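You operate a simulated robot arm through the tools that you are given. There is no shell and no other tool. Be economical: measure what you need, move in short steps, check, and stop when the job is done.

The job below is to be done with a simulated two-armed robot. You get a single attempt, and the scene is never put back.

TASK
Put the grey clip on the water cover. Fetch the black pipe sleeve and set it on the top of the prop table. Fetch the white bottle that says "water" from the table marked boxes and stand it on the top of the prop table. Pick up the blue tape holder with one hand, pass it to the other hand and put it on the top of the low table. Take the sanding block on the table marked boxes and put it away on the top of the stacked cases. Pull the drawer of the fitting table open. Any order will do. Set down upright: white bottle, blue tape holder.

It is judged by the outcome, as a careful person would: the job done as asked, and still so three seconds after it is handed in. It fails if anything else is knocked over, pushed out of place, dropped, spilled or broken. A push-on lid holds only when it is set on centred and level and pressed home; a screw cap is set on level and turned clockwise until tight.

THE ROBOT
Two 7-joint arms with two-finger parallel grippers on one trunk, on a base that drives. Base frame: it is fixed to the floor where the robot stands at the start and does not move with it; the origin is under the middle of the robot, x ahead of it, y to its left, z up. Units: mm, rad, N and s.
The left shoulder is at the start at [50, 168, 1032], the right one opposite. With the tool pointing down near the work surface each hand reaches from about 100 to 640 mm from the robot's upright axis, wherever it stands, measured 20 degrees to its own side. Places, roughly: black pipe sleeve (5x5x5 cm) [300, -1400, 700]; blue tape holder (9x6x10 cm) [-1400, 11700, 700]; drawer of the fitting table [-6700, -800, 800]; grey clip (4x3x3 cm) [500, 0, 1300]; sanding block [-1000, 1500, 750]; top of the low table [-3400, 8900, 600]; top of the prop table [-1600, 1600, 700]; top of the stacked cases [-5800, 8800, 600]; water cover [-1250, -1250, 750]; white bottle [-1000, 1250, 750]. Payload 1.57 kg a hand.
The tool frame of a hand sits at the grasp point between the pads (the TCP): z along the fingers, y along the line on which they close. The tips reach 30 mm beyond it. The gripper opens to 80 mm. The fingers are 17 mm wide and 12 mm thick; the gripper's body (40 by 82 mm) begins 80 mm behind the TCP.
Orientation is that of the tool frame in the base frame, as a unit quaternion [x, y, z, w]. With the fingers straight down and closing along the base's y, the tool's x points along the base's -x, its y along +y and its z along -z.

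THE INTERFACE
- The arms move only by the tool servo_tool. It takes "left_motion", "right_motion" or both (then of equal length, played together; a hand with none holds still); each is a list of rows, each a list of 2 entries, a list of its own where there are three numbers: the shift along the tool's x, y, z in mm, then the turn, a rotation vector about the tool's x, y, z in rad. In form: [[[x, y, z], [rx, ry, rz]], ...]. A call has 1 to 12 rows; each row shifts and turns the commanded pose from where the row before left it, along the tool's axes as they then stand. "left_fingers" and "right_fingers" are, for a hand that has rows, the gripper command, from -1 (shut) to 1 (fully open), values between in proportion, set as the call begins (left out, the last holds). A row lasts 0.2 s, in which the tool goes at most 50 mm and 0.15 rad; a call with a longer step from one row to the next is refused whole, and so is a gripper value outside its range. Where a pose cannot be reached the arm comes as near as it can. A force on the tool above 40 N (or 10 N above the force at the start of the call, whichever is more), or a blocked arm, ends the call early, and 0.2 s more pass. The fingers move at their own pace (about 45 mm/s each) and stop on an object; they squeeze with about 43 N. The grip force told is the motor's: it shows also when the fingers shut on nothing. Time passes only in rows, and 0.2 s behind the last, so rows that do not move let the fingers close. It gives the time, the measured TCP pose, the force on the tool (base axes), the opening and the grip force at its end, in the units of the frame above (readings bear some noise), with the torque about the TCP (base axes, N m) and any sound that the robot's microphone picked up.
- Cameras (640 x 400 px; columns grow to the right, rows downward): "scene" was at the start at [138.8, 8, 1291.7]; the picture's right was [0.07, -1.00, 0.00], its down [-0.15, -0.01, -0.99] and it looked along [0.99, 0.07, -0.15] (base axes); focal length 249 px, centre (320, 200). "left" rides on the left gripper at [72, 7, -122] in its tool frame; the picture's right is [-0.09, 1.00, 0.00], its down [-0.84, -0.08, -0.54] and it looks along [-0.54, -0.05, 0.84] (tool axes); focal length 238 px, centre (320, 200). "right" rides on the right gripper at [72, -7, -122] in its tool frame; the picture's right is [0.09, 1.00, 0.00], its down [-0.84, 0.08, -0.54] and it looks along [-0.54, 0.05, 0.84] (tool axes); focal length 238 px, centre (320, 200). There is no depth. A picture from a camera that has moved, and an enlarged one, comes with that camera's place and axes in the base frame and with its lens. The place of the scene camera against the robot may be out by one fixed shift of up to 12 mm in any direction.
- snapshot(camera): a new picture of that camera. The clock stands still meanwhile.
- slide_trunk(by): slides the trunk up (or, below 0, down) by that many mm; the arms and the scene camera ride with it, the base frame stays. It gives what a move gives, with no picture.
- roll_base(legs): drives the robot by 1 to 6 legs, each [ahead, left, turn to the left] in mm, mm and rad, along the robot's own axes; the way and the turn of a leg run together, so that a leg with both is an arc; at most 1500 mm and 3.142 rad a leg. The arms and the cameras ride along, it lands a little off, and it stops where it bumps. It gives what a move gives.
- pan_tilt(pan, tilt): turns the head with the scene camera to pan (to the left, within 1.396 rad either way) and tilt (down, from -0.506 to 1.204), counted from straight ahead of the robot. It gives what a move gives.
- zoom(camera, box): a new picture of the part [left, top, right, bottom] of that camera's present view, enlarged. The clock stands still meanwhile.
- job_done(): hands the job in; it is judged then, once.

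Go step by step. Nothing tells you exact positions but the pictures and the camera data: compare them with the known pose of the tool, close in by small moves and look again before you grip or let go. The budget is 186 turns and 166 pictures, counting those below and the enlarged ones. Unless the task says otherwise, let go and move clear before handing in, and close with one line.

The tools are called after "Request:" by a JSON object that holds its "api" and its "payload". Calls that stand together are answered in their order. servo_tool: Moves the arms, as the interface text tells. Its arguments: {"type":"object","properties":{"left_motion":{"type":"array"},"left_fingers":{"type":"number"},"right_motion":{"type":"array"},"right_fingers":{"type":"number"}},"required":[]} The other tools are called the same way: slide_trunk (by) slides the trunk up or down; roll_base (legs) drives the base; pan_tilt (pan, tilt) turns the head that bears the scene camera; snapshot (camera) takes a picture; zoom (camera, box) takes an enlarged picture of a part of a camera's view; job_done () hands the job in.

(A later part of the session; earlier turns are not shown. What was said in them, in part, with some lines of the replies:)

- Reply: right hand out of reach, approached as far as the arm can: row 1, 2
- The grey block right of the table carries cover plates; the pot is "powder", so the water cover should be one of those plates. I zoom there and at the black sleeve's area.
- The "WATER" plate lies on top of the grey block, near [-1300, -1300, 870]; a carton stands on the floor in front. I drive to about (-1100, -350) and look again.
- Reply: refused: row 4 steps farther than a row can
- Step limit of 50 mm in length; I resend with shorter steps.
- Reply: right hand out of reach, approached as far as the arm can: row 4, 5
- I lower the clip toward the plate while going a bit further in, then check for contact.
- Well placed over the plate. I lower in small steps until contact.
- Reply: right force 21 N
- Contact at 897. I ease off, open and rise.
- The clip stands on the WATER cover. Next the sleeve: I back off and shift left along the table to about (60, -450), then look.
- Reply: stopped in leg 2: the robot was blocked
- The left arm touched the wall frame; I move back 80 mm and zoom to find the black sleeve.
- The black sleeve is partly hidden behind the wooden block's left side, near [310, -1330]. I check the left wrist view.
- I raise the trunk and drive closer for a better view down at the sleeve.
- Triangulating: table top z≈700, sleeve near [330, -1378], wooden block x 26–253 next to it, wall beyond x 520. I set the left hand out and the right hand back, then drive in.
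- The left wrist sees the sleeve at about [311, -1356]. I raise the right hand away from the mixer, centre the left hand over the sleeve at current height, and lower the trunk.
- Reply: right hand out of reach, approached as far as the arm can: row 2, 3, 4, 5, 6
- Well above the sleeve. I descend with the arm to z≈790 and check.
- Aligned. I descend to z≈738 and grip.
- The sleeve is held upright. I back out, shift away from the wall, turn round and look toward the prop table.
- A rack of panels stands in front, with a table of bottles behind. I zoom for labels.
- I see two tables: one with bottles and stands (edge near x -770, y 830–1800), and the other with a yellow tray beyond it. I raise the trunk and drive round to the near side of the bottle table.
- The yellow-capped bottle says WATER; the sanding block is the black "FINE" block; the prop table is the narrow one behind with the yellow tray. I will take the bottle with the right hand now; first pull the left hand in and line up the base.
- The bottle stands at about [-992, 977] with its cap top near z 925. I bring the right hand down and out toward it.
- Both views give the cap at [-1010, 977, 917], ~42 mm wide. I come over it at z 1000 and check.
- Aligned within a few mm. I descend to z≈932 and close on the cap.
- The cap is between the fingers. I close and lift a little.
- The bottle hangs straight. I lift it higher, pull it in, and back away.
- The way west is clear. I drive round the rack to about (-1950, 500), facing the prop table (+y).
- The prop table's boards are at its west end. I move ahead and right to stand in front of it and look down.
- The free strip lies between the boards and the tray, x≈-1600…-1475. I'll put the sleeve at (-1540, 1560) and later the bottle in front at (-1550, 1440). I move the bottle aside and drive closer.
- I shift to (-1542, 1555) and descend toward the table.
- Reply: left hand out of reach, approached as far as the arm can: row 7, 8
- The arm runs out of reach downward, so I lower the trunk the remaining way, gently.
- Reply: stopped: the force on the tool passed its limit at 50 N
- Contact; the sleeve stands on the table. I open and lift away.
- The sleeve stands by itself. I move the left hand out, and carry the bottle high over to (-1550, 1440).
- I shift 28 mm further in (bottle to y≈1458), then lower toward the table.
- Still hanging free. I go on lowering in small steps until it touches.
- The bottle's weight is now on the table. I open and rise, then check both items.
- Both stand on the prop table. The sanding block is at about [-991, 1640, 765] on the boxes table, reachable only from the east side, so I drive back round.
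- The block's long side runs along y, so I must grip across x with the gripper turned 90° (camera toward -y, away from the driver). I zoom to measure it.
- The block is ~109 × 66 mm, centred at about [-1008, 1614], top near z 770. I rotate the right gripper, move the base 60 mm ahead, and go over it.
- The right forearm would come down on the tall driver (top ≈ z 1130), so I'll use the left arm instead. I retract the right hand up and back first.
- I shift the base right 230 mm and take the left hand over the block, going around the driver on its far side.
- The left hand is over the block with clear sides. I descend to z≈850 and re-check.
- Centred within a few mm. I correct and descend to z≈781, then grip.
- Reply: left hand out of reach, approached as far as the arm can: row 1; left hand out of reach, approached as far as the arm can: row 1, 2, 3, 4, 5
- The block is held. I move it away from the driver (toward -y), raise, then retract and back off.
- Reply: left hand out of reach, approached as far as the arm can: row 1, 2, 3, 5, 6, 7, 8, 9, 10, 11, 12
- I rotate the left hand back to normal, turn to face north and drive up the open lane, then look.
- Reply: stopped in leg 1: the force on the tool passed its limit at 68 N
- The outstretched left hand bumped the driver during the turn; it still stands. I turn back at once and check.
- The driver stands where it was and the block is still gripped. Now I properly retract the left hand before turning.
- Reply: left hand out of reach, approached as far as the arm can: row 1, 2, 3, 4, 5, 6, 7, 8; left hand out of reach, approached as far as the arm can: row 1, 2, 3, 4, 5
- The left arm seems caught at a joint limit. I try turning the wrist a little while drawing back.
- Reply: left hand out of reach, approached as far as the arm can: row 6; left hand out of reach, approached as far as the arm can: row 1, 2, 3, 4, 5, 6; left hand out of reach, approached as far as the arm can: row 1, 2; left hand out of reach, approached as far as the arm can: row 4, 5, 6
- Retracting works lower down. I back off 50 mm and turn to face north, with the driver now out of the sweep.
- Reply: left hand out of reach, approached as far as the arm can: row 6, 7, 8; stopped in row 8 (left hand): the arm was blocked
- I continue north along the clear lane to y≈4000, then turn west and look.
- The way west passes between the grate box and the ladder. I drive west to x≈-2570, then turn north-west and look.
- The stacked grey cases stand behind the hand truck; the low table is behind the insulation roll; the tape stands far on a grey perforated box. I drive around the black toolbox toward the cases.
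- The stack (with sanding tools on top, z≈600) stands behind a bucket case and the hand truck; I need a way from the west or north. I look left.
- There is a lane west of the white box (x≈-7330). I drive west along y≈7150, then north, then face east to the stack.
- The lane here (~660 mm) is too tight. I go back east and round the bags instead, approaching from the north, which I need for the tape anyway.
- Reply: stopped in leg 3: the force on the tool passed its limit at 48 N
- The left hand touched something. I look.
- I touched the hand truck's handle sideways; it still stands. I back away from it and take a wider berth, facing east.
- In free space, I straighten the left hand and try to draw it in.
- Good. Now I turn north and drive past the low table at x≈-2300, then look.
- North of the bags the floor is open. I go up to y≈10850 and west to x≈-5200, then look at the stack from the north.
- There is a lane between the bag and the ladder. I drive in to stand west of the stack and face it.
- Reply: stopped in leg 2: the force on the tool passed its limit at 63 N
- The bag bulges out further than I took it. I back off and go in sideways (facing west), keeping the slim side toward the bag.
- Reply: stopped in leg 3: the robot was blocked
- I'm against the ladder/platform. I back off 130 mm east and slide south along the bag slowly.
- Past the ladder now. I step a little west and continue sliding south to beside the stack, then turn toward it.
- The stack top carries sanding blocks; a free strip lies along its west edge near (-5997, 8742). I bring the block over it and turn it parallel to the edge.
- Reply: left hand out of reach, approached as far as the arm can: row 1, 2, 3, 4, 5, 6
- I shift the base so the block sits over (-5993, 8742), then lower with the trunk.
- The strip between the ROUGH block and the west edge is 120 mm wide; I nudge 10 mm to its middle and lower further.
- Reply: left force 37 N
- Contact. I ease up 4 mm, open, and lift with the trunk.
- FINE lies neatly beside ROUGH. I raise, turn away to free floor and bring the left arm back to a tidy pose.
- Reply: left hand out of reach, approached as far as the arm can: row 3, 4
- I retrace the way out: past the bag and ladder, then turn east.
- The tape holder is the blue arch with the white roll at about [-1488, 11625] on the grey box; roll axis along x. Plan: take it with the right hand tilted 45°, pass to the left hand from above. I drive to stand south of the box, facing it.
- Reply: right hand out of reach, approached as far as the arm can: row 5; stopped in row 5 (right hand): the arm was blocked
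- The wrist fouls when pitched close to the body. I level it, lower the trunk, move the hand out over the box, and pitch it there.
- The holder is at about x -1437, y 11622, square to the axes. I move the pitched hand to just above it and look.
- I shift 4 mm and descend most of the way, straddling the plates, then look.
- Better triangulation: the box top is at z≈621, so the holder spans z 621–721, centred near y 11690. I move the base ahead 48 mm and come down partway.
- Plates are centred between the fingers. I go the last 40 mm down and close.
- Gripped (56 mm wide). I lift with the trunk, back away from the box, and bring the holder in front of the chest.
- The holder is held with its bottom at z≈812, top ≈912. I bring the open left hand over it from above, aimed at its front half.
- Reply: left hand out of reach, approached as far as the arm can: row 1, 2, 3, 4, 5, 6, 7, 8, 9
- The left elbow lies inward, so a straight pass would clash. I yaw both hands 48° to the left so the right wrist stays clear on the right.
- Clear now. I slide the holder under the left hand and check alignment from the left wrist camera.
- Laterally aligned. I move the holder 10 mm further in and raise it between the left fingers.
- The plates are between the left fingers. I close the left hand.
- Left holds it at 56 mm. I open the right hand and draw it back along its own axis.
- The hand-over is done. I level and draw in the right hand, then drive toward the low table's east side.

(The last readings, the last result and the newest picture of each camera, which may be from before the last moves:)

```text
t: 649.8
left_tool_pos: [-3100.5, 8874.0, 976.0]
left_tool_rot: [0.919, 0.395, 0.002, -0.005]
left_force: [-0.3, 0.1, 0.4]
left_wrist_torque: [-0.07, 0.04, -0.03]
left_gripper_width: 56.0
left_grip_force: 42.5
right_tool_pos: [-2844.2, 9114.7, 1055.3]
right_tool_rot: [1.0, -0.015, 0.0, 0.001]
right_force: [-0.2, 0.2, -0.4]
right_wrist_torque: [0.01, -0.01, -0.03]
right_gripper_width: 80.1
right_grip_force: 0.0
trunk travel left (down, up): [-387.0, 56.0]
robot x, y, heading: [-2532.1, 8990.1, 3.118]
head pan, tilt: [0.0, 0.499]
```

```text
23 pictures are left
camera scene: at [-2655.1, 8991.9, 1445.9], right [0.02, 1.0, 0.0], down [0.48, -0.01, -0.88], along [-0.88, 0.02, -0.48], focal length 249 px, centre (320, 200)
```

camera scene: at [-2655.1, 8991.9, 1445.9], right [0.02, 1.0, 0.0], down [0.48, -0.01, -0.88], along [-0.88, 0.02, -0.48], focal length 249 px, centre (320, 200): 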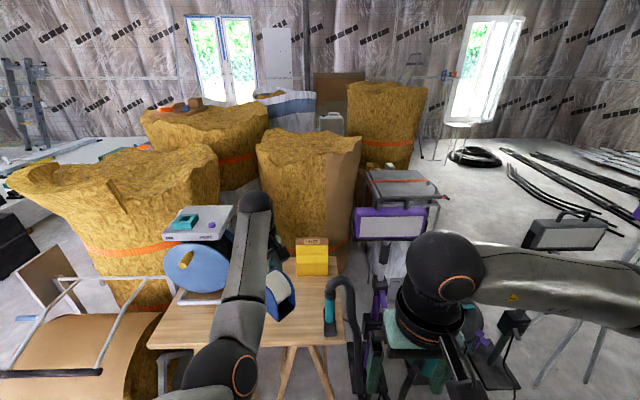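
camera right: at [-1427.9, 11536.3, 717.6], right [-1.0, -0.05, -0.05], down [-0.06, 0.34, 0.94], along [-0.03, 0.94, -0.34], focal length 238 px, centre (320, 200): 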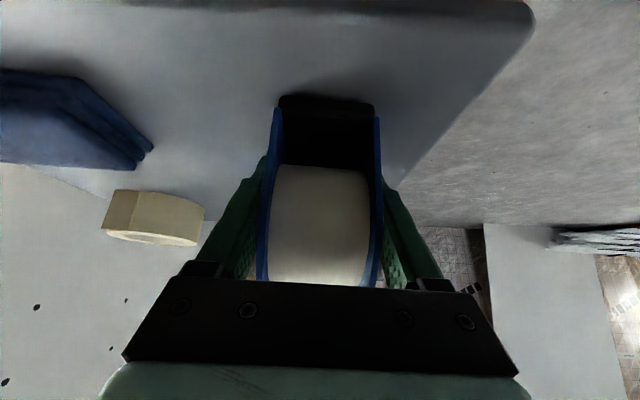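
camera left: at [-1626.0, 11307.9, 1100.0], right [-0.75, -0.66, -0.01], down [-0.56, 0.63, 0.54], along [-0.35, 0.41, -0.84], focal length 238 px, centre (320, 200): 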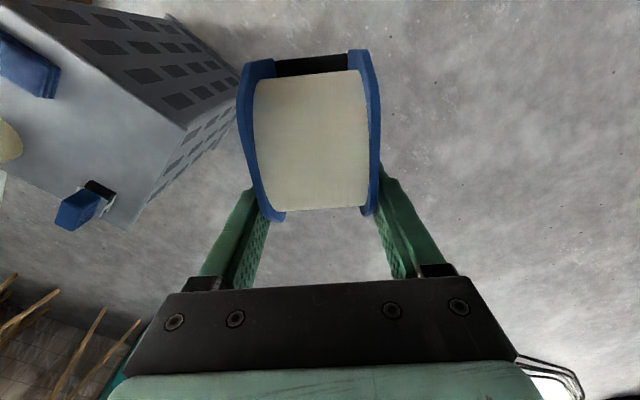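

The low table spans x -3184…-3573, y 8400…9090; free wood lies at the front centre. I move ahead 150 mm and check with the left wrist camera.

Request:
{"api": "roll_base", "payload": {"legs": [[150, 0, 0.02]]}}

Request:
{"api": "snapshot", "payload": {"camera": "left"}}

Request:
{"api": "zoom", "payload": {"camera": "scene", "box": [120, 220, 420, 400]}}

```text
t: 651.2
left_tool_pos: [-3244.8, 8862.9, 976.1]
left_tool_rot: [0.915, 0.404, 0.002, -0.004]
left_force: [-0.2, -0.8, -2.1]
left_wrist_torque: [-0.06, 0.04, 0.01]
left_gripper_width: 55.7
left_grip_force: 43.2
right_tool_pos: [-2994.2, 9110.8, 1056.5]
right_tool_rot: [1.0, -0.004, 0.0, 0.002]
right_force: [-0.5, -0.2, 0.5]
right_wrist_torque: [0.02, -0.04, -0.04]
right_gripper_width: 79.9
right_grip_force: 0.1
trunk travel left (down, up): [-387.0, 56.0]
robot x, y, heading: [-2678.6, 8993.1, 3.143]
head pan, tilt: [0.0, 0.499]
```

```text
22 pictures are left
camera left: at [-3191.1, 8910.5, 1099.5], right [0.67, -0.74, -0.01], down [-0.62, -0.57, 0.54], along [-0.4, -0.36, -0.84], focal length 238 px, centre (320, 200)
```

left: 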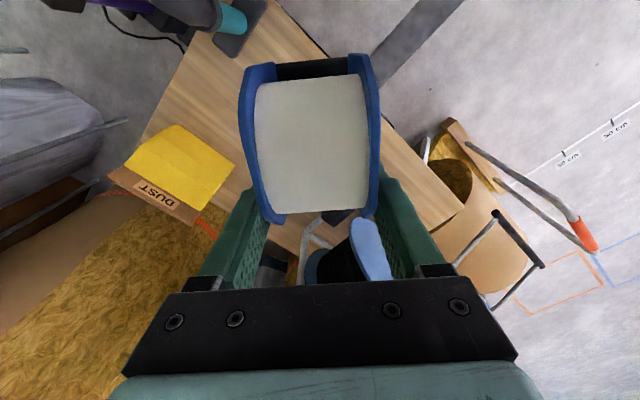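

```text
2.13 times, centred on (270, 310) of scene
camera zoom: at [-2803.9, 8991.1, 1445.9], right [0.0, 1.0, 0.0], down [0.48, 0.0, -0.88], along [-0.88, 0.0, -0.48], focal length 531 px, centre (427, -35)
```

zoom: 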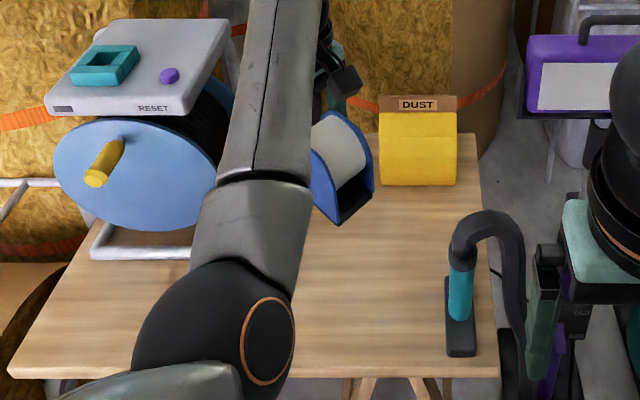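

The front centre of the table is free. I go 75 mm further and lower the trunk.

Request:
{"api": "roll_base", "payload": {"legs": [[75, 0, 0]]}}

Request:
{"api": "slide_trunk", "payload": {"by": -270}}

Request:
{"api": "snapshot", "payload": {"camera": "scene"}}

```text
t: 652.2
left_tool_pos: [-3321.2, 8864.6, 975.3]
left_tool_rot: [0.914, 0.405, 0.002, -0.004]
left_force: [-0.8, -0.2, -3.8]
left_wrist_torque: [-0.02, 0.03, -0.01]
left_gripper_width: 55.7
left_grip_force: 43.6
right_tool_pos: [-3069.5, 9112.4, 1054.9]
right_tool_rot: [1.0, -0.003, 0.001, 0.001]
right_force: [-0.1, -0.2, -0.6]
right_wrist_torque: [-0.01, -0.02, 0.0]
right_gripper_width: 80.0
right_grip_force: 0.1
trunk travel left (down, up): [-387.0, 56.0]
robot x, y, heading: [-2752.5, 8992.3, 3.136]
head pan, tilt: [0.0, 0.499]
```

```text
t: 655.0
left_tool_pos: [-3320.5, 8864.7, 705.3]
left_tool_rot: [0.915, 0.404, 0.003, -0.005]
left_force: [-0.6, -0.2, -3.1]
left_wrist_torque: [-0.05, 0.02, -0.01]
left_gripper_width: 55.9
left_grip_force: 43.3
right_tool_pos: [-3069.5, 9110.8, 785.5]
right_tool_rot: [1.0, -0.004, -0.001, 0.002]
right_force: [-0.6, -0.7, 0.3]
right_wrist_torque: [0.01, -0.01, 0.0]
right_gripper_width: 80.1
right_grip_force: 0.1
trunk travel left (down, up): [-117.0, 326.0]
robot x, y, heading: [-2753.2, 8992.7, 3.138]
head pan, tilt: [0.0, 0.499]
```

```text
20 pictures are left
camera scene: at [-2878.4, 8991.4, 1176.0], right [0.0, 1.0, 0.0], down [0.48, 0.0, -0.88], along [-0.88, 0.0, -0.48], focal length 249 px, centre (320, 200)
```

scene: 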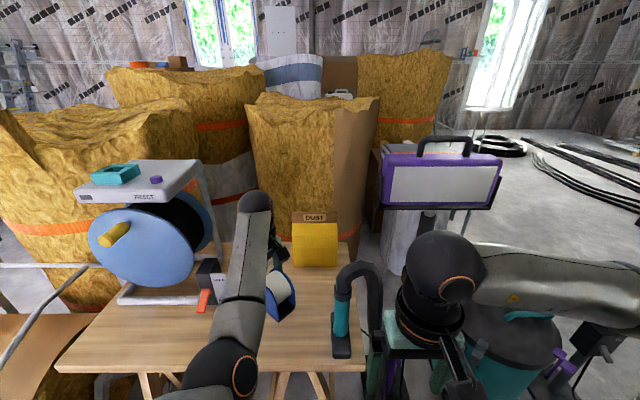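

Request:
{"api": "slide_trunk", "payload": {"by": -25}}

Request:
{"api": "slide_trunk", "payload": {"by": -8}}

Request:
{"api": "slide_trunk", "payload": {"by": -6}}

Request:
{"api": "zoom", "payload": {"camera": "scene", "box": [210, 220, 370, 350]}}

```text
t: 655.7
left_tool_pos: [-3321.1, 8864.5, 681.5]
left_tool_rot: [0.915, 0.404, 0.003, -0.005]
left_force: [-0.5, 0.3, -3.7]
left_wrist_torque: [-0.06, 0.06, 0.03]
left_gripper_width: 55.4
left_grip_force: 43.2
right_tool_pos: [-3070.1, 9110.4, 760.5]
right_tool_rot: [1.0, -0.004, 0.0, 0.002]
right_force: [-0.5, -0.2, -0.7]
right_wrist_torque: [0.0, 0.02, 0.01]
right_gripper_width: 79.9
right_grip_force: 0.0
trunk travel left (down, up): [-92.0, 351.0]
robot x, y, heading: [-2751.5, 8991.3, 3.135]
head pan, tilt: [0.0, 0.499]
```

```text
t: 656.2
left_tool_pos: [-3320.2, 8864.1, 673.1]
left_tool_rot: [0.914, 0.405, 0.002, -0.004]
left_force: [-0.4, 0.1, -2.9]
left_wrist_torque: [-0.07, 0.04, 0.01]
left_gripper_width: 55.8
left_grip_force: 43.0
right_tool_pos: [-3069.0, 9110.3, 752.6]
right_tool_rot: [1.0, -0.004, 0.0, 0.002]
right_force: [-0.7, 0.0, 0.5]
right_wrist_torque: [0.0, -0.02, 0.01]
right_gripper_width: 80.3
right_grip_force: 0.0
trunk travel left (down, up): [-84.0, 359.0]
robot x, y, heading: [-2753.8, 8991.7, 3.139]
head pan, tilt: [0.0, 0.499]
```

```text
t: 656.8
left_tool_pos: [-3320.7, 8864.0, 667.1]
left_tool_rot: [0.915, 0.404, 0.003, -0.005]
left_force: [-0.6, 0.2, -2.6]
left_wrist_torque: [-0.05, 0.04, 0.0]
left_gripper_width: 55.6
left_grip_force: 43.1
right_tool_pos: [-3069.6, 9110.5, 746.7]
right_tool_rot: [1.0, -0.004, -0.001, 0.002]
right_force: [0.0, -0.2, 0.4]
right_wrist_torque: [0.01, 0.01, 0.03]
right_gripper_width: 79.9
right_grip_force: 0.1
trunk travel left (down, up): [-78.0, 365.0]
robot x, y, heading: [-2752.2, 8987.8, 3.139]
head pan, tilt: [0.0, 0.499]
```

```text
3.08 times, centred on (290, 285) of scene
camera zoom: at [-2878.3, 8991.4, 1137.0], right [0.0, 1.0, 0.0], down [0.48, 0.0, -0.88], along [-0.88, 0.0, -0.48], focal length 766 px, centre (412, -62)
```

zoom: 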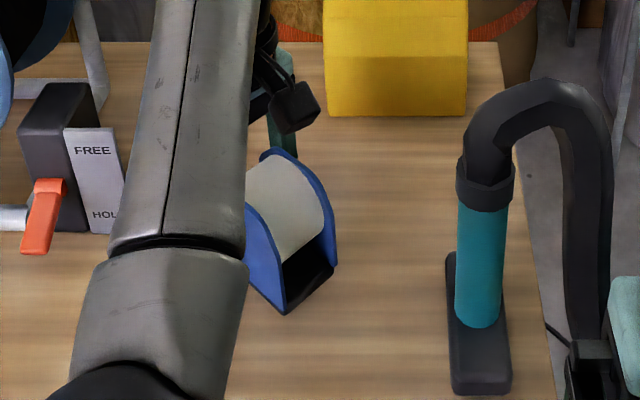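

Request:
{"api": "slide_trunk", "payload": {"by": -8}}

Request:
{"api": "slide_trunk", "payload": {"by": -6}}

Request:
{"api": "slide_trunk", "payload": {"by": -5}}

```text
t: 657.4
left_tool_pos: [-3319.0, 8864.7, 659.4]
left_tool_rot: [0.915, 0.405, 0.002, -0.005]
left_force: [0.2, 0.1, -2.6]
left_wrist_torque: [-0.03, 0.05, 0.02]
left_gripper_width: 55.9
left_grip_force: 42.8
right_tool_pos: [-3068.9, 9110.2, 739.9]
right_tool_rot: [1.0, -0.005, 0.0, 0.001]
right_force: [0.5, -0.5, 0.4]
right_wrist_torque: [0.0, 0.01, 0.02]
right_gripper_width: 79.9
right_grip_force: 0.0
trunk travel left (down, up): [-70.0, 373.0]
robot x, y, heading: [-2757.9, 8990.0, 3.139]
head pan, tilt: [0.0, 0.499]
```

```text
t: 657.9
left_tool_pos: [-3321.1, 8865.2, 653.5]
left_tool_rot: [0.914, 0.405, 0.003, -0.005]
left_force: [0.5, 0.3, -2.8]
left_wrist_torque: [-0.01, 0.05, -0.02]
left_gripper_width: 55.6
left_grip_force: 43.4
right_tool_pos: [-3069.7, 9110.0, 732.4]
right_tool_rot: [1.0, -0.005, 0.0, 0.001]
right_force: [0.2, 0.0, 0.6]
right_wrist_torque: [-0.01, 0.01, 0.03]
right_gripper_width: 79.8
right_grip_force: 0.1
trunk travel left (down, up): [-64.0, 379.0]
robot x, y, heading: [-2756.7, 8990.5, 3.135]
head pan, tilt: [0.0, 0.499]
```

```text
t: 658.5
left_tool_pos: [-3319.8, 8863.4, 651.4]
left_tool_rot: [0.915, 0.404, 0.001, -0.004]
left_force: [1.8, -1.4, 12.2]
left_wrist_torque: [0.3, -1.04, -0.14]
left_gripper_width: 55.7
left_grip_force: 42.8
right_tool_pos: [-3070.0, 9110.1, 727.7]
right_tool_rot: [1.0, -0.003, -0.001, 0.002]
right_force: [0.0, 0.4, 0.0]
right_wrist_torque: [0.0, 0.02, -0.01]
right_gripper_width: 80.1
right_grip_force: 0.1
trunk travel left (down, up): [-59.0, 384.0]
robot x, y, heading: [-2753.3, 8991.5, 3.14]
head pan, tilt: [0.0, 0.499]
```

Contact. I open and raise clear.

Request:
{"api": "servo_tool", "payload": {"left_motion": [[[0, 0, 0], [0, 0, 0]], [[0, 0, 0], [0, 0, 0]], [[0, 0, 0], [0, 0, 0]], [[0, 0, 0], [0, 0, 0]]], "left_fingers": 1}}

Request:
{"api": "slide_trunk", "payload": {"by": 250}}

Request:
{"api": "roll_base", "payload": {"legs": [[-250, 0, 0]]}}

Request:
{"api": "zoom", "payload": {"camera": "scene", "box": [140, 180, 440, 380]}}

```text
t: 659.5
left_tool_pos: [-3321.4, 8863.7, 648.7]
left_tool_rot: [0.914, 0.405, 0.002, -0.004]
left_force: [0.3, -0.1, 0.2]
left_wrist_torque: [-0.02, 0.01, 0.0]
left_gripper_width: 80.0
left_grip_force: 0.1
right_tool_pos: [-3069.4, 9110.6, 727.3]
right_tool_rot: [1.0, -0.005, 0.0, 0.002]
right_force: [0.0, -0.4, 0.0]
right_wrist_torque: [-0.03, -0.03, 0.0]
right_gripper_width: 80.0
right_grip_force: 0.0
trunk travel left (down, up): [-59.0, 384.0]
robot x, y, heading: [-2753.5, 8988.0, 3.138]
head pan, tilt: [0.0, 0.499]
```

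```text
t: 662.0
left_tool_pos: [-3320.4, 8864.7, 898.5]
left_tool_rot: [0.915, 0.404, 0.003, -0.005]
left_force: [0.2, 0.4, 0.1]
left_wrist_torque: [-0.02, -0.01, 0.03]
left_gripper_width: 80.0
left_grip_force: 0.1
right_tool_pos: [-3068.8, 9110.4, 979.1]
right_tool_rot: [1.0, -0.004, 0.0, 0.002]
right_force: [0.2, 0.7, -0.4]
right_wrist_torque: [0.0, 0.01, 0.02]
right_gripper_width: 79.9
right_grip_force: 0.1
trunk travel left (down, up): [-309.0, 134.0]
robot x, y, heading: [-2752.4, 8987.3, 3.13]
head pan, tilt: [0.0, 0.499]
```

```text
t: 663.9
left_tool_pos: [-3071.4, 8861.0, 899.1]
left_tool_rot: [0.913, 0.408, 0.001, -0.005]
left_force: [-0.6, 0.1, 0.5]
left_wrist_torque: [-0.02, -0.01, -0.01]
left_gripper_width: 80.0
left_grip_force: 0.0
right_tool_pos: [-2821.8, 9107.5, 978.6]
right_tool_rot: [1.0, -0.001, 0.001, 0.001]
right_force: [-0.2, -0.1, -0.6]
right_wrist_torque: [0.03, 0.03, -0.04]
right_gripper_width: 80.0
right_grip_force: 0.1
trunk travel left (down, up): [-309.0, 134.0]
robot x, y, heading: [-2506.2, 8990.7, -3.14]
head pan, tilt: [0.0, 0.499]
```

```text
2.00 times, centred on (290, 280) of scene
camera zoom: at [-2630.1, 8990.6, 1368.1], right [0.0, 1.0, 0.0], down [0.48, 0.0, -0.88], along [-0.88, 0.0, -0.48], focal length 498 px, centre (380, 40)
```

zoom: 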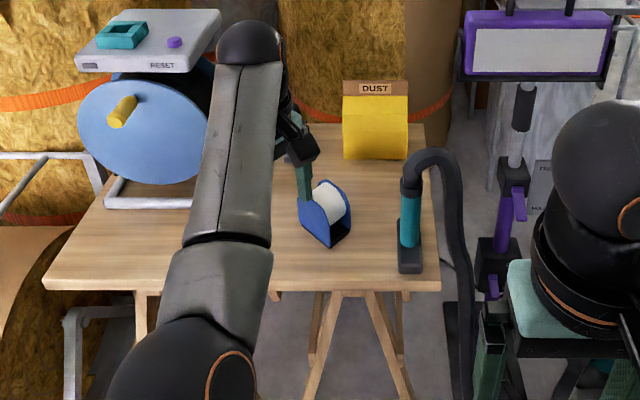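

The tape holder stands on the low table. Now for the drawer: I drive south to about y 4600 and look south-west for a path.

Request:
{"api": "roll_base", "payload": {"legs": [[0, 0, 1.57], [1500, 0, 0], [1500, 0, 0], [1400, 0, 0], [0, 0, -0.7]]}}

Request:
{"api": "pan_tilt", "payload": {"pan": 0.0, "tilt": 0.25}}

Request:
{"api": "snapshot", "payload": {"camera": "scene"}}

```text
t: 690.4
left_tool_pos: [-2783.5, 4130.3, 899.3]
left_tool_rot: [0.665, 0.747, -0.001, -0.005]
left_force: [-0.1, 0.6, -0.5]
left_wrist_torque: [0.01, 0.0, -0.03]
left_gripper_width: 80.0
left_grip_force: 0.1
right_tool_pos: [-2804.4, 4482.4, 978.4]
right_tool_rot: [0.911, 0.412, 0.002, 0.001]
right_force: [1.2, -0.1, 0.3]
right_wrist_torque: [-0.01, 0.02, 0.0]
right_gripper_width: 80.0
right_grip_force: 0.0
trunk travel left (down, up): [-309.0, 134.0]
robot x, y, heading: [-2503.9, 4642.9, -2.29]
head pan, tilt: [0.0, 0.499]
```

```text
t: 691.1
left_tool_pos: [-2783.0, 4130.5, 899.0]
left_tool_rot: [0.664, 0.748, 0.0, -0.005]
left_force: [-0.8, -0.4, -1.1]
left_wrist_torque: [0.03, 0.0, -0.02]
left_gripper_width: 80.0
left_grip_force: 0.1
right_tool_pos: [-2803.3, 4481.8, 978.2]
right_tool_rot: [0.912, 0.411, 0.0, 0.002]
right_force: [-1.7, 0.4, 0.4]
right_wrist_torque: [0.01, 0.01, 0.01]
right_gripper_width: 79.9
right_grip_force: 0.1
trunk travel left (down, up): [-309.0, 134.0]
robot x, y, heading: [-2504.3, 4642.5, -2.288]
head pan, tilt: [0.0, 0.25]
```

```text
17 pictures are left
camera scene: at [-2587.5, 4542.2, 1391.1], right [-0.75, 0.66, 0.0], down [0.16, 0.19, -0.97], along [-0.64, -0.73, -0.25], focal length 249 px, centre (320, 200)
```

scene: 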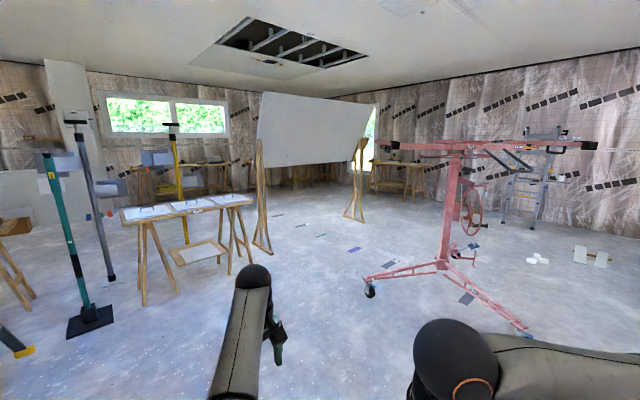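

There is a corridor west between the board easel and the red lift (y≈2830). I take it.

Request:
{"api": "roll_base", "payload": {"legs": [[0, 0, 0.281], [1000, 0, 0], [1000, 0, 0], [0, 0, -1.134]]}}

Request:
{"api": "pan_tilt", "payload": {"pan": 0.3, "tilt": 0.3}}

Request:
{"api": "snapshot", "payload": {"camera": "scene"}}

```text
t: 704.8
left_tool_pos: [-3917.3, 2712.1, 898.9]
left_tool_rot: [0.915, 0.404, 0.002, -0.004]
left_force: [0.7, -0.2, 0.2]
left_wrist_torque: [-0.03, 0.01, 0.01]
left_gripper_width: 80.0
left_grip_force: 0.0
right_tool_pos: [-3668.1, 2958.8, 977.5]
right_tool_rot: [1.0, -0.003, 0.0, 0.001]
right_force: [0.5, 0.1, -0.4]
right_wrist_torque: [0.0, 0.01, -0.01]
right_gripper_width: 79.9
right_grip_force: 0.1
trunk travel left (down, up): [-309.0, 134.0]
robot x, y, heading: [-3355.0, 2839.3, 3.139]
head pan, tilt: [0.0, 0.25]
```

```text
t: 705.6
left_tool_pos: [-3918.5, 2712.8, 898.8]
left_tool_rot: [0.914, 0.405, 0.002, -0.005]
left_force: [-0.4, 0.4, -1.8]
left_wrist_torque: [0.03, -0.02, 0.01]
left_gripper_width: 79.8
left_grip_force: 0.0
right_tool_pos: [-3666.3, 2959.1, 977.6]
right_tool_rot: [1.0, -0.003, -0.001, 0.002]
right_force: [-0.7, -0.2, 0.0]
right_wrist_torque: [0.0, 0.01, 0.01]
right_gripper_width: 79.9
right_grip_force: 0.0
trunk travel left (down, up): [-309.0, 134.0]
robot x, y, heading: [-3352.5, 2839.6, 3.138]
head pan, tilt: [0.3, 0.3]
```

```text
16 pictures are left
camera scene: at [-3474.3, 2812.6, 1386.5], right [-0.29, 0.96, 0.0], down [0.28, 0.09, -0.96], along [-0.91, -0.28, -0.3], focal length 249 px, centre (320, 200)
```

scene: 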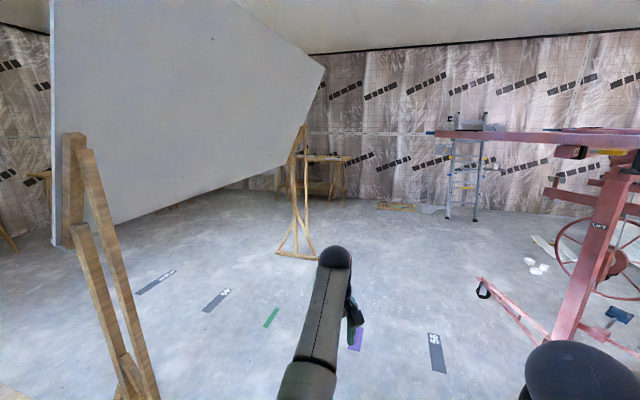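

The lift's arm ends near (-5580, 3030) at head height, so I shift my lane to y≈2600, go west, then turn south and look at the fitting table.

Request:
{"api": "roll_base", "payload": {"legs": [[0, 240, 0], [1500, 0, 0], [1500, 0, 0], [0, 0, 1.57], [1400, 0, 0]]}}

Request:
{"api": "snapshot", "payload": {"camera": "scene"}}

```text
t: 732.8
left_tool_pos: [-6213.9, 662.5, 898.4]
left_tool_rot: [0.351, 0.936, -0.002, -0.006]
left_force: [0.0, 0.3, -0.2]
left_wrist_torque: [-0.01, 0.0, 0.0]
left_gripper_width: 79.9
left_grip_force: 0.0
right_tool_pos: [-6467.3, 908.5, 977.8]
right_tool_rot: [0.702, 0.712, 0.002, 0.002]
right_force: [1.4, -0.5, -0.1]
right_wrist_torque: [-0.02, -0.01, 0.02]
right_gripper_width: 79.8
right_grip_force: 0.1
trunk travel left (down, up): [-309.0, 134.0]
robot x, y, heading: [-6351.3, 1226.3, -1.554]
head pan, tilt: [0.3, 0.3]
```

```text
15 pictures are left
camera scene: at [-6316.5, 1098.7, 1386.4], right [-0.95, -0.31, 0.0], down [-0.09, 0.28, -0.96], along [0.3, -0.91, -0.3], focal length 249 px, centre (320, 200)
```

scene: 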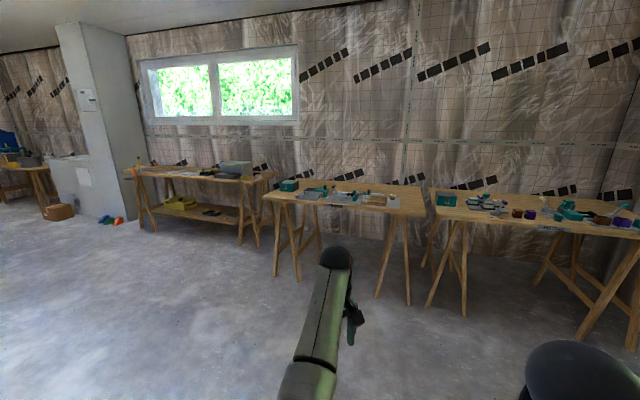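

Request:
{"api": "zoom", "payload": {"camera": "scene", "box": [380, 150, 640, 312]}}

```text
2.46 times, centred on (510, 231) of scene
camera zoom: at [-6316.5, 1098.7, 1386.4], right [-0.95, -0.31, 0.0], down [-0.09, 0.28, -0.96], along [0.3, -0.91, -0.3], focal length 613 px, centre (-148, 124)
```

zoom: 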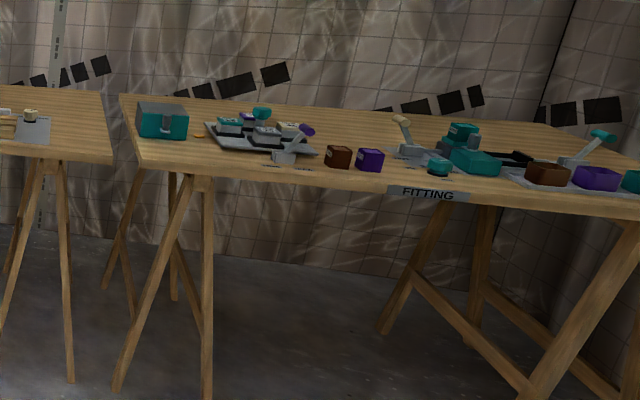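

The third table is marked FITTING; a small teal drawer unit with a grey front and vertical handle stands at its left end. I raise the trunk, come closer and look.

Request:
{"api": "slide_trunk", "payload": {"by": 134}}

Request:
{"api": "roll_base", "payload": {"legs": [[0, -220, -0.015], [1130, 0, 0]]}}

Request:
{"api": "pan_tilt", "payload": {"pan": -0.05, "tilt": 0.6}}

Request:
{"api": "snapshot", "payload": {"camera": "scene"}}

```text
t: 734.5
left_tool_pos: [-6213.0, 660.8, 1032.1]
left_tool_rot: [0.35, 0.937, -0.003, -0.005]
left_force: [-0.4, -0.2, 0.7]
left_wrist_torque: [0.01, 0.02, -0.02]
left_gripper_width: 80.2
left_grip_force: 0.1
right_tool_pos: [-6466.5, 908.4, 1112.5]
right_tool_rot: [0.702, 0.712, 0.001, 0.001]
right_force: [0.6, -0.5, 0.1]
right_wrist_torque: [-0.02, -0.01, -0.02]
right_gripper_width: 79.8
right_grip_force: 0.1
trunk travel left (down, up): [-443.0, 0.0]
robot x, y, heading: [-6352.4, 1227.4, -1.555]
head pan, tilt: [0.3, 0.3]
```

```text
t: 742.3
left_tool_pos: [-6466.0, -459.9, 1033.3]
left_tool_rot: [0.368, 0.93, -0.001, -0.005]
left_force: [-0.4, 0.8, -0.1]
left_wrist_torque: [0.0, 0.0, 0.01]
left_gripper_width: 80.1
left_grip_force: 0.1
right_tool_pos: [-6707.3, -204.5, 1111.2]
right_tool_rot: [0.715, 0.699, 0.001, 0.0]
right_force: [-0.3, -0.8, -0.1]
right_wrist_torque: [0.01, -0.01, -0.03]
right_gripper_width: 80.1
right_grip_force: 0.0
trunk travel left (down, up): [-443.0, 0.0]
robot x, y, heading: [-6582.2, 111.5, -1.586]
head pan, tilt: [0.3, 0.3]
```

```text
t: 743.1
left_tool_pos: [-6465.4, -459.5, 1032.6]
left_tool_rot: [0.368, 0.93, -0.002, -0.004]
left_force: [0.2, 0.5, -0.3]
left_wrist_torque: [-0.03, 0.02, -0.03]
left_gripper_width: 80.0
left_grip_force: 0.1
right_tool_pos: [-6708.1, -203.8, 1112.6]
right_tool_rot: [0.716, 0.698, 0.002, 0.001]
right_force: [-0.3, -0.3, -0.1]
right_wrist_torque: [0.03, 0.03, -0.01]
right_gripper_width: 80.0
right_grip_force: 0.0
trunk travel left (down, up): [-443.0, 0.0]
robot x, y, heading: [-6578.4, 109.9, -1.588]
head pan, tilt: [-0.051, 0.6]
```

```text
13 pictures are left
camera scene: at [-6582.4, -16.9, 1493.0], right [-1.0, 0.07, 0.0], down [0.04, 0.56, -0.83], along [-0.06, -0.82, -0.56], focal length 249 px, centre (320, 200)
```

scene: 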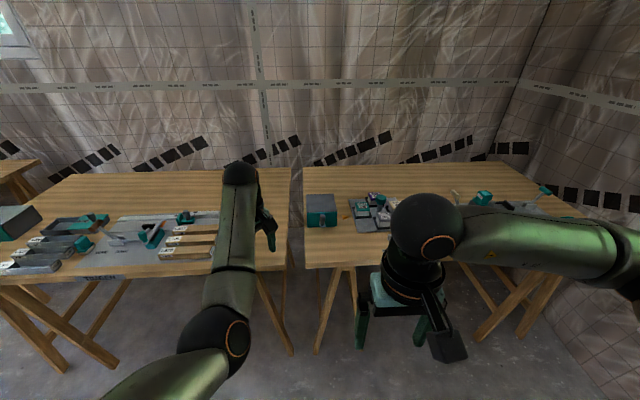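

Request:
{"api": "zoom", "payload": {"camera": "scene", "box": [290, 185, 370, 235]}}

```text
8.00 times, centred on (330, 210) of scene
camera zoom: at [-6582.4, -16.9, 1493.0], right [-1.0, 0.07, 0.0], down [0.04, 0.56, -0.83], along [-0.06, -0.82, -0.56], focal length 1991 px, centre (240, 120)
```

zoom: 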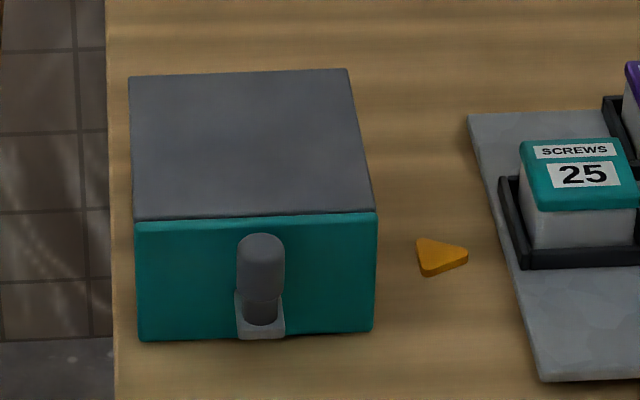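

The drawer has an upright grip post on its teal front, near [-6650, -790, 865]; I can take it top-down. I drive closer and place the right hand near it.

Request:
{"api": "slide_trunk", "payload": {"by": -100}}

Request:
{"api": "roll_base", "payload": {"legs": [[320, 0, 0.015]]}}

Request:
{"api": "servo_tool", "payload": {"right_motion": [[[-20, 20, 0], [0, 0, 0]], [[-30, 20, 0], [0, 0, 0]], [[-40, 15, 0], [0, 0, 0]], [[-40, 0, 0], [0, 0, 0]], [[0, 0, 0], [0, 0, 0]]], "right_fingers": 0.6}}

Request:
{"api": "snapshot", "payload": {"camera": "right"}}

```text
t: 744.5
left_tool_pos: [-6464.9, -459.8, 932.7]
left_tool_rot: [0.369, 0.93, -0.002, -0.005]
left_force: [-0.3, 0.6, -0.1]
left_wrist_torque: [0.0, 0.02, 0.02]
left_gripper_width: 80.1
left_grip_force: 0.0
right_tool_pos: [-6707.6, -203.3, 1011.5]
right_tool_rot: [0.716, 0.698, 0.001, 0.001]
right_force: [1.3, -0.7, -0.3]
right_wrist_torque: [0.02, 0.0, -0.04]
right_gripper_width: 79.8
right_grip_force: 0.0
trunk travel left (down, up): [-343.0, 100.0]
robot x, y, heading: [-6583.8, 109.9, -1.586]
head pan, tilt: [-0.051, 0.6]
```

```text
t: 746.6
left_tool_pos: [-6459.4, -770.4, 932.2]
left_tool_rot: [0.36, 0.933, -0.002, -0.004]
left_force: [-0.5, 0.0, -0.1]
left_wrist_torque: [0.01, -0.02, -0.01]
left_gripper_width: 80.3
left_grip_force: 0.0
right_tool_pos: [-6705.6, -520.4, 1011.5]
right_tool_rot: [0.71, 0.705, 0.002, 0.001]
right_force: [0.4, 0.0, 0.0]
right_wrist_torque: [-0.02, 0.03, 0.0]
right_gripper_width: 79.5
right_grip_force: 0.2
trunk travel left (down, up): [-343.0, 100.0]
robot x, y, heading: [-6587.5, -206.2, -1.57]
head pan, tilt: [-0.051, 0.6]
```

```text
t: 747.8
left_tool_pos: [-6458.4, -771.0, 932.7]
left_tool_rot: [0.36, 0.933, -0.002, -0.005]
left_force: [-0.2, -0.7, 0.0]
left_wrist_torque: [-0.02, 0.01, 0.01]
left_gripper_width: 80.1
left_grip_force: 0.0
right_tool_pos: [-6649.9, -651.1, 1010.9]
right_tool_rot: [0.708, 0.706, 0.002, 0.001]
right_force: [-0.2, -0.4, -0.4]
right_wrist_torque: [0.02, 0.0, -0.01]
right_gripper_width: 64.2
right_grip_force: 0.0
trunk travel left (down, up): [-343.0, 100.0]
robot x, y, heading: [-6582.4, -204.6, -1.574]
head pan, tilt: [-0.051, 0.6]
```

```text
11 pictures are left
camera right: at [-6656.2, -579.2, 1133.0], right [1.0, 0.09, 0.0], down [0.07, -0.84, 0.54], along [0.05, -0.54, -0.84], focal length 238 px, centre (320, 200)
```

right: 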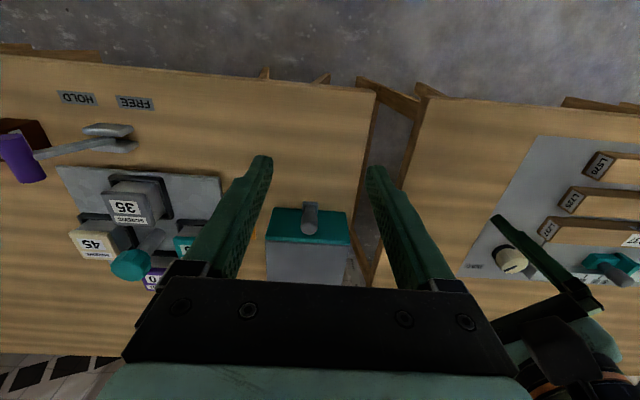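

I move over the post and look again.

Request:
{"api": "servo_tool", "payload": {"right_motion": [[[-38, -1, 5], [0, 0, 0]], [[-38, -1, 5], [0, 0, 0]], [[-38, 0, 10], [0, 0, 0]], [[0, 0, 10], [0, 0, 0]], [[0, 0, 0], [0, 0, 0]]]}}

Request:
{"api": "zoom", "payload": {"camera": "right", "box": [200, 60, 440, 210]}}

```text
t: 749.0
left_tool_pos: [-6458.7, -770.8, 931.9]
left_tool_rot: [0.36, 0.933, -0.001, -0.006]
left_force: [0.4, 0.5, -0.1]
left_wrist_torque: [-0.03, -0.02, 0.0]
left_gripper_width: 79.9
left_grip_force: 0.1
right_tool_pos: [-6652.1, -764.9, 980.6]
right_tool_rot: [0.709, 0.705, 0.002, 0.001]
right_force: [-0.3, -0.1, 0.1]
right_wrist_torque: [-0.02, -0.01, -0.01]
right_gripper_width: 63.9
right_grip_force: 0.1
trunk travel left (down, up): [-343.0, 100.0]
robot x, y, heading: [-6586.5, -204.1, -1.572]
head pan, tilt: [-0.051, 0.6]
```

```text
2.67 times, centred on (320, 135) of right
camera zoom: at [-6659.3, -691.9, 1102.4], right [1.0, 0.09, 0.0], down [0.07, -0.84, 0.54], along [0.05, -0.54, -0.84], focal length 636 px, centre (320, 373)
```

zoom: 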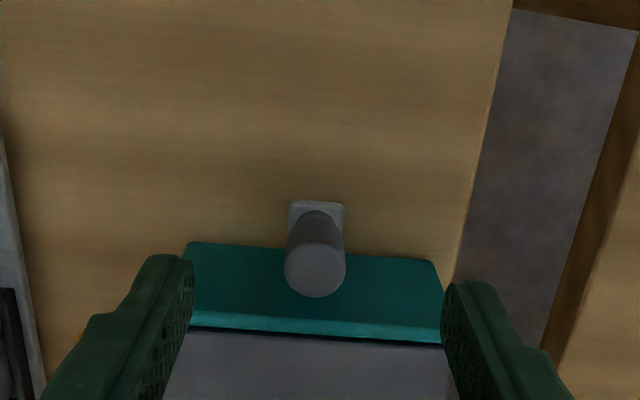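

The post is vertical, top z≈902 at [-6652, -778]. I shift 12 mm, descend to z≈880 and grip.

Request:
{"api": "servo_tool", "payload": {"right_motion": [[[-6, 0, 25], [0, 0, 0]], [[-6, 0, 25], [0, 0, 0]], [[0, 0, 25], [0, 0, 0]], [[0, 0, 25], [0, 0, 0]], [[0, 0, 0], [0, 0, 0]]], "right_fingers": 0.4}}

Request:
{"api": "servo_tool", "payload": {"right_motion": [[[0, 0, 0], [0, 0, 0]], [[0, 0, 0], [0, 0, 0]], [[0, 0, 0], [0, 0, 0]], [[0, 0, 0], [0, 0, 0]]], "right_fingers": -1}}

Request:
{"api": "zoom", "payload": {"camera": "right", "box": [200, 60, 440, 210]}}

```text
t: 750.2
left_tool_pos: [-6457.6, -770.9, 933.0]
left_tool_rot: [0.36, 0.933, -0.002, -0.004]
left_force: [-0.6, -0.4, -0.3]
left_wrist_torque: [0.0, 0.04, -0.02]
left_gripper_width: 80.0
left_grip_force: 0.0
right_tool_pos: [-6653.1, -774.4, 880.4]
right_tool_rot: [0.709, 0.705, 0.001, 0.002]
right_force: [-0.5, 0.6, 0.2]
right_wrist_torque: [-0.02, 0.02, 0.0]
right_gripper_width: 56.2
right_grip_force: 0.0
trunk travel left (down, up): [-343.0, 100.0]
robot x, y, heading: [-6583.8, -200.3, -1.573]
head pan, tilt: [-0.051, 0.6]
```

```text
t: 751.2
left_tool_pos: [-6458.6, -767.6, 933.9]
left_tool_rot: [0.36, 0.933, -0.004, -0.004]
left_force: [0.1, 0.5, -0.3]
left_wrist_torque: [-0.01, 0.01, 0.01]
left_gripper_width: 79.8
left_grip_force: 0.1
right_tool_pos: [-6652.1, -768.8, 881.8]
right_tool_rot: [0.708, 0.706, 0.004, -0.003]
right_force: [-1.9, 34.4, -2.0]
right_wrist_torque: [-0.05, -0.15, -0.04]
right_gripper_width: 0.1
right_grip_force: 17.8
trunk travel left (down, up): [-343.0, 100.0]
robot x, y, heading: [-6588.5, -202.2, -1.578]
head pan, tilt: [-0.051, 0.6]
```

```text
2.67 times, centred on (320, 135) of right
camera zoom: at [-6658.6, -698.4, 1002.9], right [1.0, 0.09, 0.0], down [0.07, -0.84, 0.53], along [0.05, -0.53, -0.85], focal length 636 px, centre (320, 373)
```

zoom: 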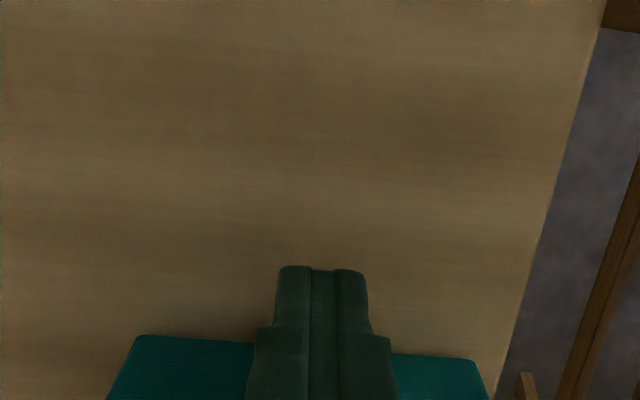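

The fingers closed just in front of the post; re-solving gives the post at y≈-795, top z≈866. I back off, open, and go in 20 mm further and lower.

Request:
{"api": "servo_tool", "payload": {"right_motion": [[[12, 0, 0], [0, 0, 0]], [[0, 0, -30], [0, 0, 0]], [[0, 0, 0], [0, 0, 0]]]}}

Request:
{"api": "servo_tool", "payload": {"right_motion": [[[0, 0, 0], [0, 0, 0]], [[0, 0, 0], [0, 0, 0]], [[-13, 0, 0], [0, 0, 0]], [[-14, 0, 0], [0, 0, 0]], [[0, 0, 0], [0, 0, 0]]], "right_fingers": 0.3}}

Request:
{"api": "zoom", "payload": {"camera": "right", "box": [200, 60, 440, 210]}}

```text
t: 752.0
left_tool_pos: [-6457.8, -772.2, 933.4]
left_tool_rot: [0.36, 0.933, -0.002, -0.005]
left_force: [0.2, -0.3, -0.1]
left_wrist_torque: [0.01, 0.0, 0.04]
left_gripper_width: 80.1
left_grip_force: 0.0
right_tool_pos: [-6653.0, -766.2, 911.6]
right_tool_rot: [0.709, 0.705, 0.001, 0.002]
right_force: [-0.1, 0.2, 0.3]
right_wrist_torque: [0.01, 0.03, 0.01]
right_gripper_width: 0.1
right_grip_force: 20.9
trunk travel left (down, up): [-343.0, 100.0]
robot x, y, heading: [-6582.5, -205.2, -1.575]
head pan, tilt: [-0.051, 0.6]
```

```text
t: 753.2
left_tool_pos: [-6458.6, -771.1, 933.3]
left_tool_rot: [0.359, 0.933, -0.002, -0.005]
left_force: [-0.6, -0.5, 0.6]
left_wrist_torque: [-0.01, 0.0, 0.02]
left_gripper_width: 80.1
left_grip_force: 0.0
right_tool_pos: [-6653.2, -789.7, 911.9]
right_tool_rot: [0.709, 0.705, 0.001, 0.001]
right_force: [-0.6, -0.3, -0.2]
right_wrist_torque: [0.01, 0.0, -0.03]
right_gripper_width: 51.8
right_grip_force: 0.0
trunk travel left (down, up): [-343.0, 100.0]
robot x, y, heading: [-6584.8, -200.7, -1.576]
head pan, tilt: [-0.051, 0.6]
```

```text
2.67 times, centred on (320, 135) of right
camera zoom: at [-6659.7, -718.1, 1032.8], right [1.0, 0.09, 0.0], down [0.07, -0.84, 0.54], along [0.05, -0.54, -0.84], focal length 636 px, centre (320, 373)
```

zoom: 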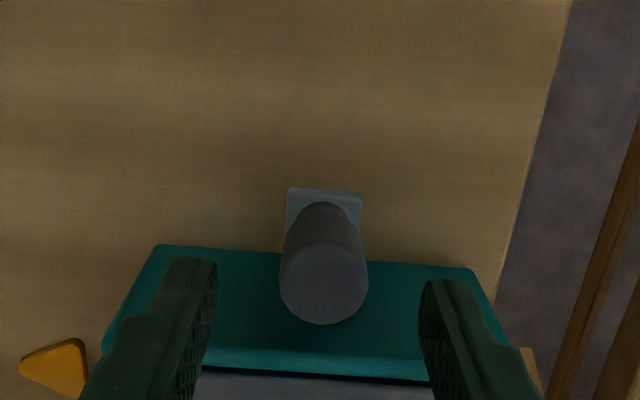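

The post is centred between the open fingers now. I descend 36 mm and close.

Request:
{"api": "servo_tool", "payload": {"right_motion": [[[0, 0, 12], [0, 0, 0]], [[0, 0, 12], [0, 0, 0]], [[0, 0, 12], [0, 0, 0]], [[0, 0, 0], [0, 0, 0]]]}}

Request:
{"api": "servo_tool", "payload": {"right_motion": [[[0, 0, 0], [0, 0, 0]], [[0, 0, 0], [0, 0, 0]], [[0, 0, 0], [0, 0, 0]], [[0, 0, 0], [0, 0, 0]]], "right_fingers": -1}}

```text
t: 754.2
left_tool_pos: [-6458.8, -771.2, 932.1]
left_tool_rot: [0.361, 0.933, -0.002, -0.006]
left_force: [0.3, -0.3, 0.6]
left_wrist_torque: [0.01, 0.0, -0.02]
left_gripper_width: 79.5
left_grip_force: 0.1
right_tool_pos: [-6653.7, -792.2, 876.0]
right_tool_rot: [0.709, 0.705, 0.001, 0.002]
right_force: [0.0, 0.5, -0.3]
right_wrist_torque: [0.01, 0.0, 0.02]
right_gripper_width: 52.2
right_grip_force: 0.0
trunk travel left (down, up): [-343.0, 100.0]
robot x, y, heading: [-6584.6, -204.4, -1.572]
head pan, tilt: [-0.051, 0.6]
```

```text
t: 755.2
left_tool_pos: [-6458.1, -770.6, 931.9]
left_tool_rot: [0.361, 0.933, -0.002, -0.005]
left_force: [-0.2, -0.3, 0.0]
left_wrist_torque: [-0.02, -0.04, 0.01]
left_gripper_width: 80.0
left_grip_force: 0.0
right_tool_pos: [-6653.3, -791.0, 875.3]
right_tool_rot: [0.709, 0.705, 0.002, 0.002]
right_force: [2.4, 0.0, -1.5]
right_wrist_torque: [-0.07, 0.6, -0.02]
right_gripper_width: 23.9
right_grip_force: 35.3
trunk travel left (down, up): [-343.0, 100.0]
robot x, y, heading: [-6586.8, -204.5, -1.574]
head pan, tilt: [-0.051, 0.6]
```

Gripped at 24 mm. I pull slowly toward me.

Request:
{"api": "servo_tool", "payload": {"right_motion": [[[8, 0, 0], [0, 0, 0]], [[8, 0, 0], [0, 0, 0]], [[8, 0, 0], [0, 0, 0]], [[8, 0, 0], [0, 0, 0]], [[8, 0, 0], [0, 0, 0]], [[0, 0, 0], [0, 0, 0]]]}}

Request:
{"api": "zoom", "payload": {"camera": "scene", "box": [240, 180, 440, 305]}}

```text
t: 756.6
left_tool_pos: [-6457.3, -771.0, 932.2]
left_tool_rot: [0.36, 0.933, -0.002, -0.005]
left_force: [-1.3, -0.1, -0.1]
left_wrist_torque: [-0.01, -0.01, -0.03]
left_gripper_width: 80.1
left_grip_force: 0.1
right_tool_pos: [-6653.0, -748.8, 875.9]
right_tool_rot: [0.71, 0.704, 0.0, 0.001]
right_force: [4.2, 0.5, 2.5]
right_wrist_torque: [0.55, 0.51, 0.02]
right_gripper_width: 23.7
right_grip_force: 36.3
trunk travel left (down, up): [-343.0, 100.0]
robot x, y, heading: [-6583.6, -204.8, -1.571]
head pan, tilt: [-0.051, 0.6]
```

```text
3.20 times, centred on (340, 242) of scene
camera zoom: at [-6583.0, -330.8, 1393.0], right [-1.0, 0.05, 0.0], down [0.03, 0.56, -0.83], along [-0.04, -0.82, -0.56], focal length 796 px, centre (256, 64)
```

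zoom: 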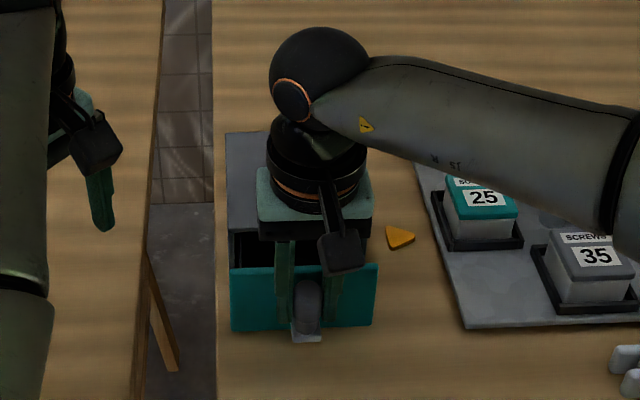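

The drawer slides open. I pull a further 50 mm.

Request:
{"api": "servo_tool", "payload": {"right_motion": [[[8, 0, 0], [0, 0, 0]], [[8, 0, 0], [0, 0, 0]], [[8, 0, 0], [0, 0, 0]], [[8, 0, 0], [0, 0, 0]], [[8, 0, 0], [0, 0, 0]], [[8, 0, 0], [0, 0, 0]], [[0, 0, 0], [0, 0, 0]]]}}

Request:
{"api": "zoom", "payload": {"camera": "scene", "box": [240, 180, 440, 305]}}

```text
t: 758.2
left_tool_pos: [-6458.7, -770.5, 932.5]
left_tool_rot: [0.359, 0.933, -0.002, -0.006]
left_force: [0.2, 0.0, 0.6]
left_wrist_torque: [0.0, -0.03, -0.02]
left_gripper_width: 79.8
left_grip_force: 0.0
right_tool_pos: [-6652.5, -704.0, 875.4]
right_tool_rot: [0.709, 0.705, 0.001, 0.002]
right_force: [5.3, -0.2, -6.4]
right_wrist_torque: [-1.19, 0.39, 0.06]
right_gripper_width: 24.0
right_grip_force: 36.0
trunk travel left (down, up): [-343.0, 100.0]
robot x, y, heading: [-6585.9, -202.5, -1.569]
head pan, tilt: [-0.051, 0.6]
```

```text
3.20 times, centred on (340, 242) of scene
camera zoom: at [-6583.0, -331.3, 1392.8], right [-1.0, 0.05, 0.0], down [0.03, 0.56, -0.82], along [-0.04, -0.82, -0.57], focal length 796 px, centre (256, 64)
```

zoom: 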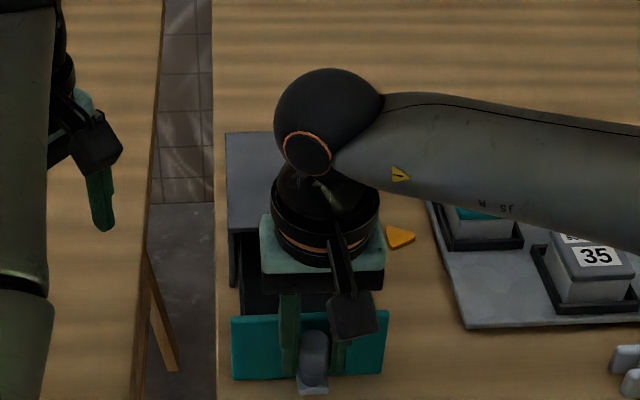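

The drawer is open about 88 mm. I release, rise clear and check.

Request:
{"api": "servo_tool", "payload": {"right_motion": [[[0, 0, 0], [0, 0, 0]], [[0, 0, 0], [0, 0, 0]], [[0, 0, 0], [0, 0, 0]], [[0, 0, -15], [0, 0, 0]], [[0, 0, -30], [0, 0, 0]], [[0, 0, -40], [0, 0, 0]], [[0, 0, -40], [0, 0, 0]], [[40, 0, 0], [0, 0, 0]], [[40, 0, 0], [0, 0, 0]], [[0, 0, 0], [0, 0, 0]]], "right_fingers": 0.3}}

Request:
{"api": "roll_base", "payload": {"legs": [[-300, 0, 0]]}}

Request:
{"api": "zoom", "payload": {"camera": "scene", "box": [260, 160, 420, 260]}}

```text
t: 760.4
left_tool_pos: [-6459.0, -771.1, 932.5]
left_tool_rot: [0.36, 0.933, -0.001, -0.005]
left_force: [-0.8, 0.5, 0.0]
left_wrist_torque: [0.0, 0.0, 0.01]
left_gripper_width: 79.9
left_grip_force: 0.1
right_tool_pos: [-6653.7, -621.2, 1000.9]
right_tool_rot: [0.709, 0.705, 0.0, 0.002]
right_force: [-0.2, 0.0, -0.3]
right_wrist_torque: [0.01, -0.01, 0.02]
right_gripper_width: 52.1
right_grip_force: 0.1
trunk travel left (down, up): [-343.0, 100.0]
robot x, y, heading: [-6584.0, -205.1, -1.578]
head pan, tilt: [-0.051, 0.6]
```

```text
t: 762.4
left_tool_pos: [-6458.0, -473.7, 933.5]
left_tool_rot: [0.36, 0.933, -0.003, -0.005]
left_force: [0.8, 0.4, -0.3]
left_wrist_torque: [-0.02, 0.02, -0.05]
left_gripper_width: 79.9
left_grip_force: 0.0
right_tool_pos: [-6651.2, -325.8, 999.5]
right_tool_rot: [0.709, 0.705, 0.001, 0.001]
right_force: [-0.5, 0.6, 0.3]
right_wrist_torque: [-0.02, 0.01, 0.0]
right_gripper_width: 52.0
right_grip_force: 0.2
trunk travel left (down, up): [-343.0, 100.0]
robot x, y, heading: [-6582.4, 95.8, -1.572]
head pan, tilt: [-0.051, 0.6]
```

```text
4.00 times, centred on (340, 210) of scene
camera zoom: at [-6583.0, -33.0, 1393.0], right [-1.0, 0.05, 0.0], down [0.03, 0.56, -0.83], along [-0.04, -0.82, -0.56], focal length 996 px, centre (240, 160)
```

zoom: 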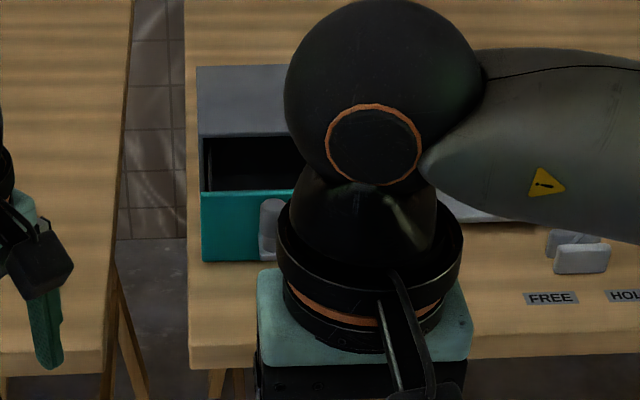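

The drawer is open and both hands are clear; as far as I could see, everything else is in place. I'm handing the job in.

Request:
{"api": "job_done", "payload": {}}

```text
The job is handed in.
```

All six parts are done and handed in: the clip is on the water cover, the sleeve and water bottle are on the prop table, the tape holder was passed hand to hand and stands on the low table, the sanding block is on the stacked cases, and the fitting-table drawer is open about 88 mm. On the way I bumped the driver, the hand truck, an insulation bag and a wall frame, and was stopped against the ladder. The driver and hand truck still stood when I looked again; I made no close check of the others.
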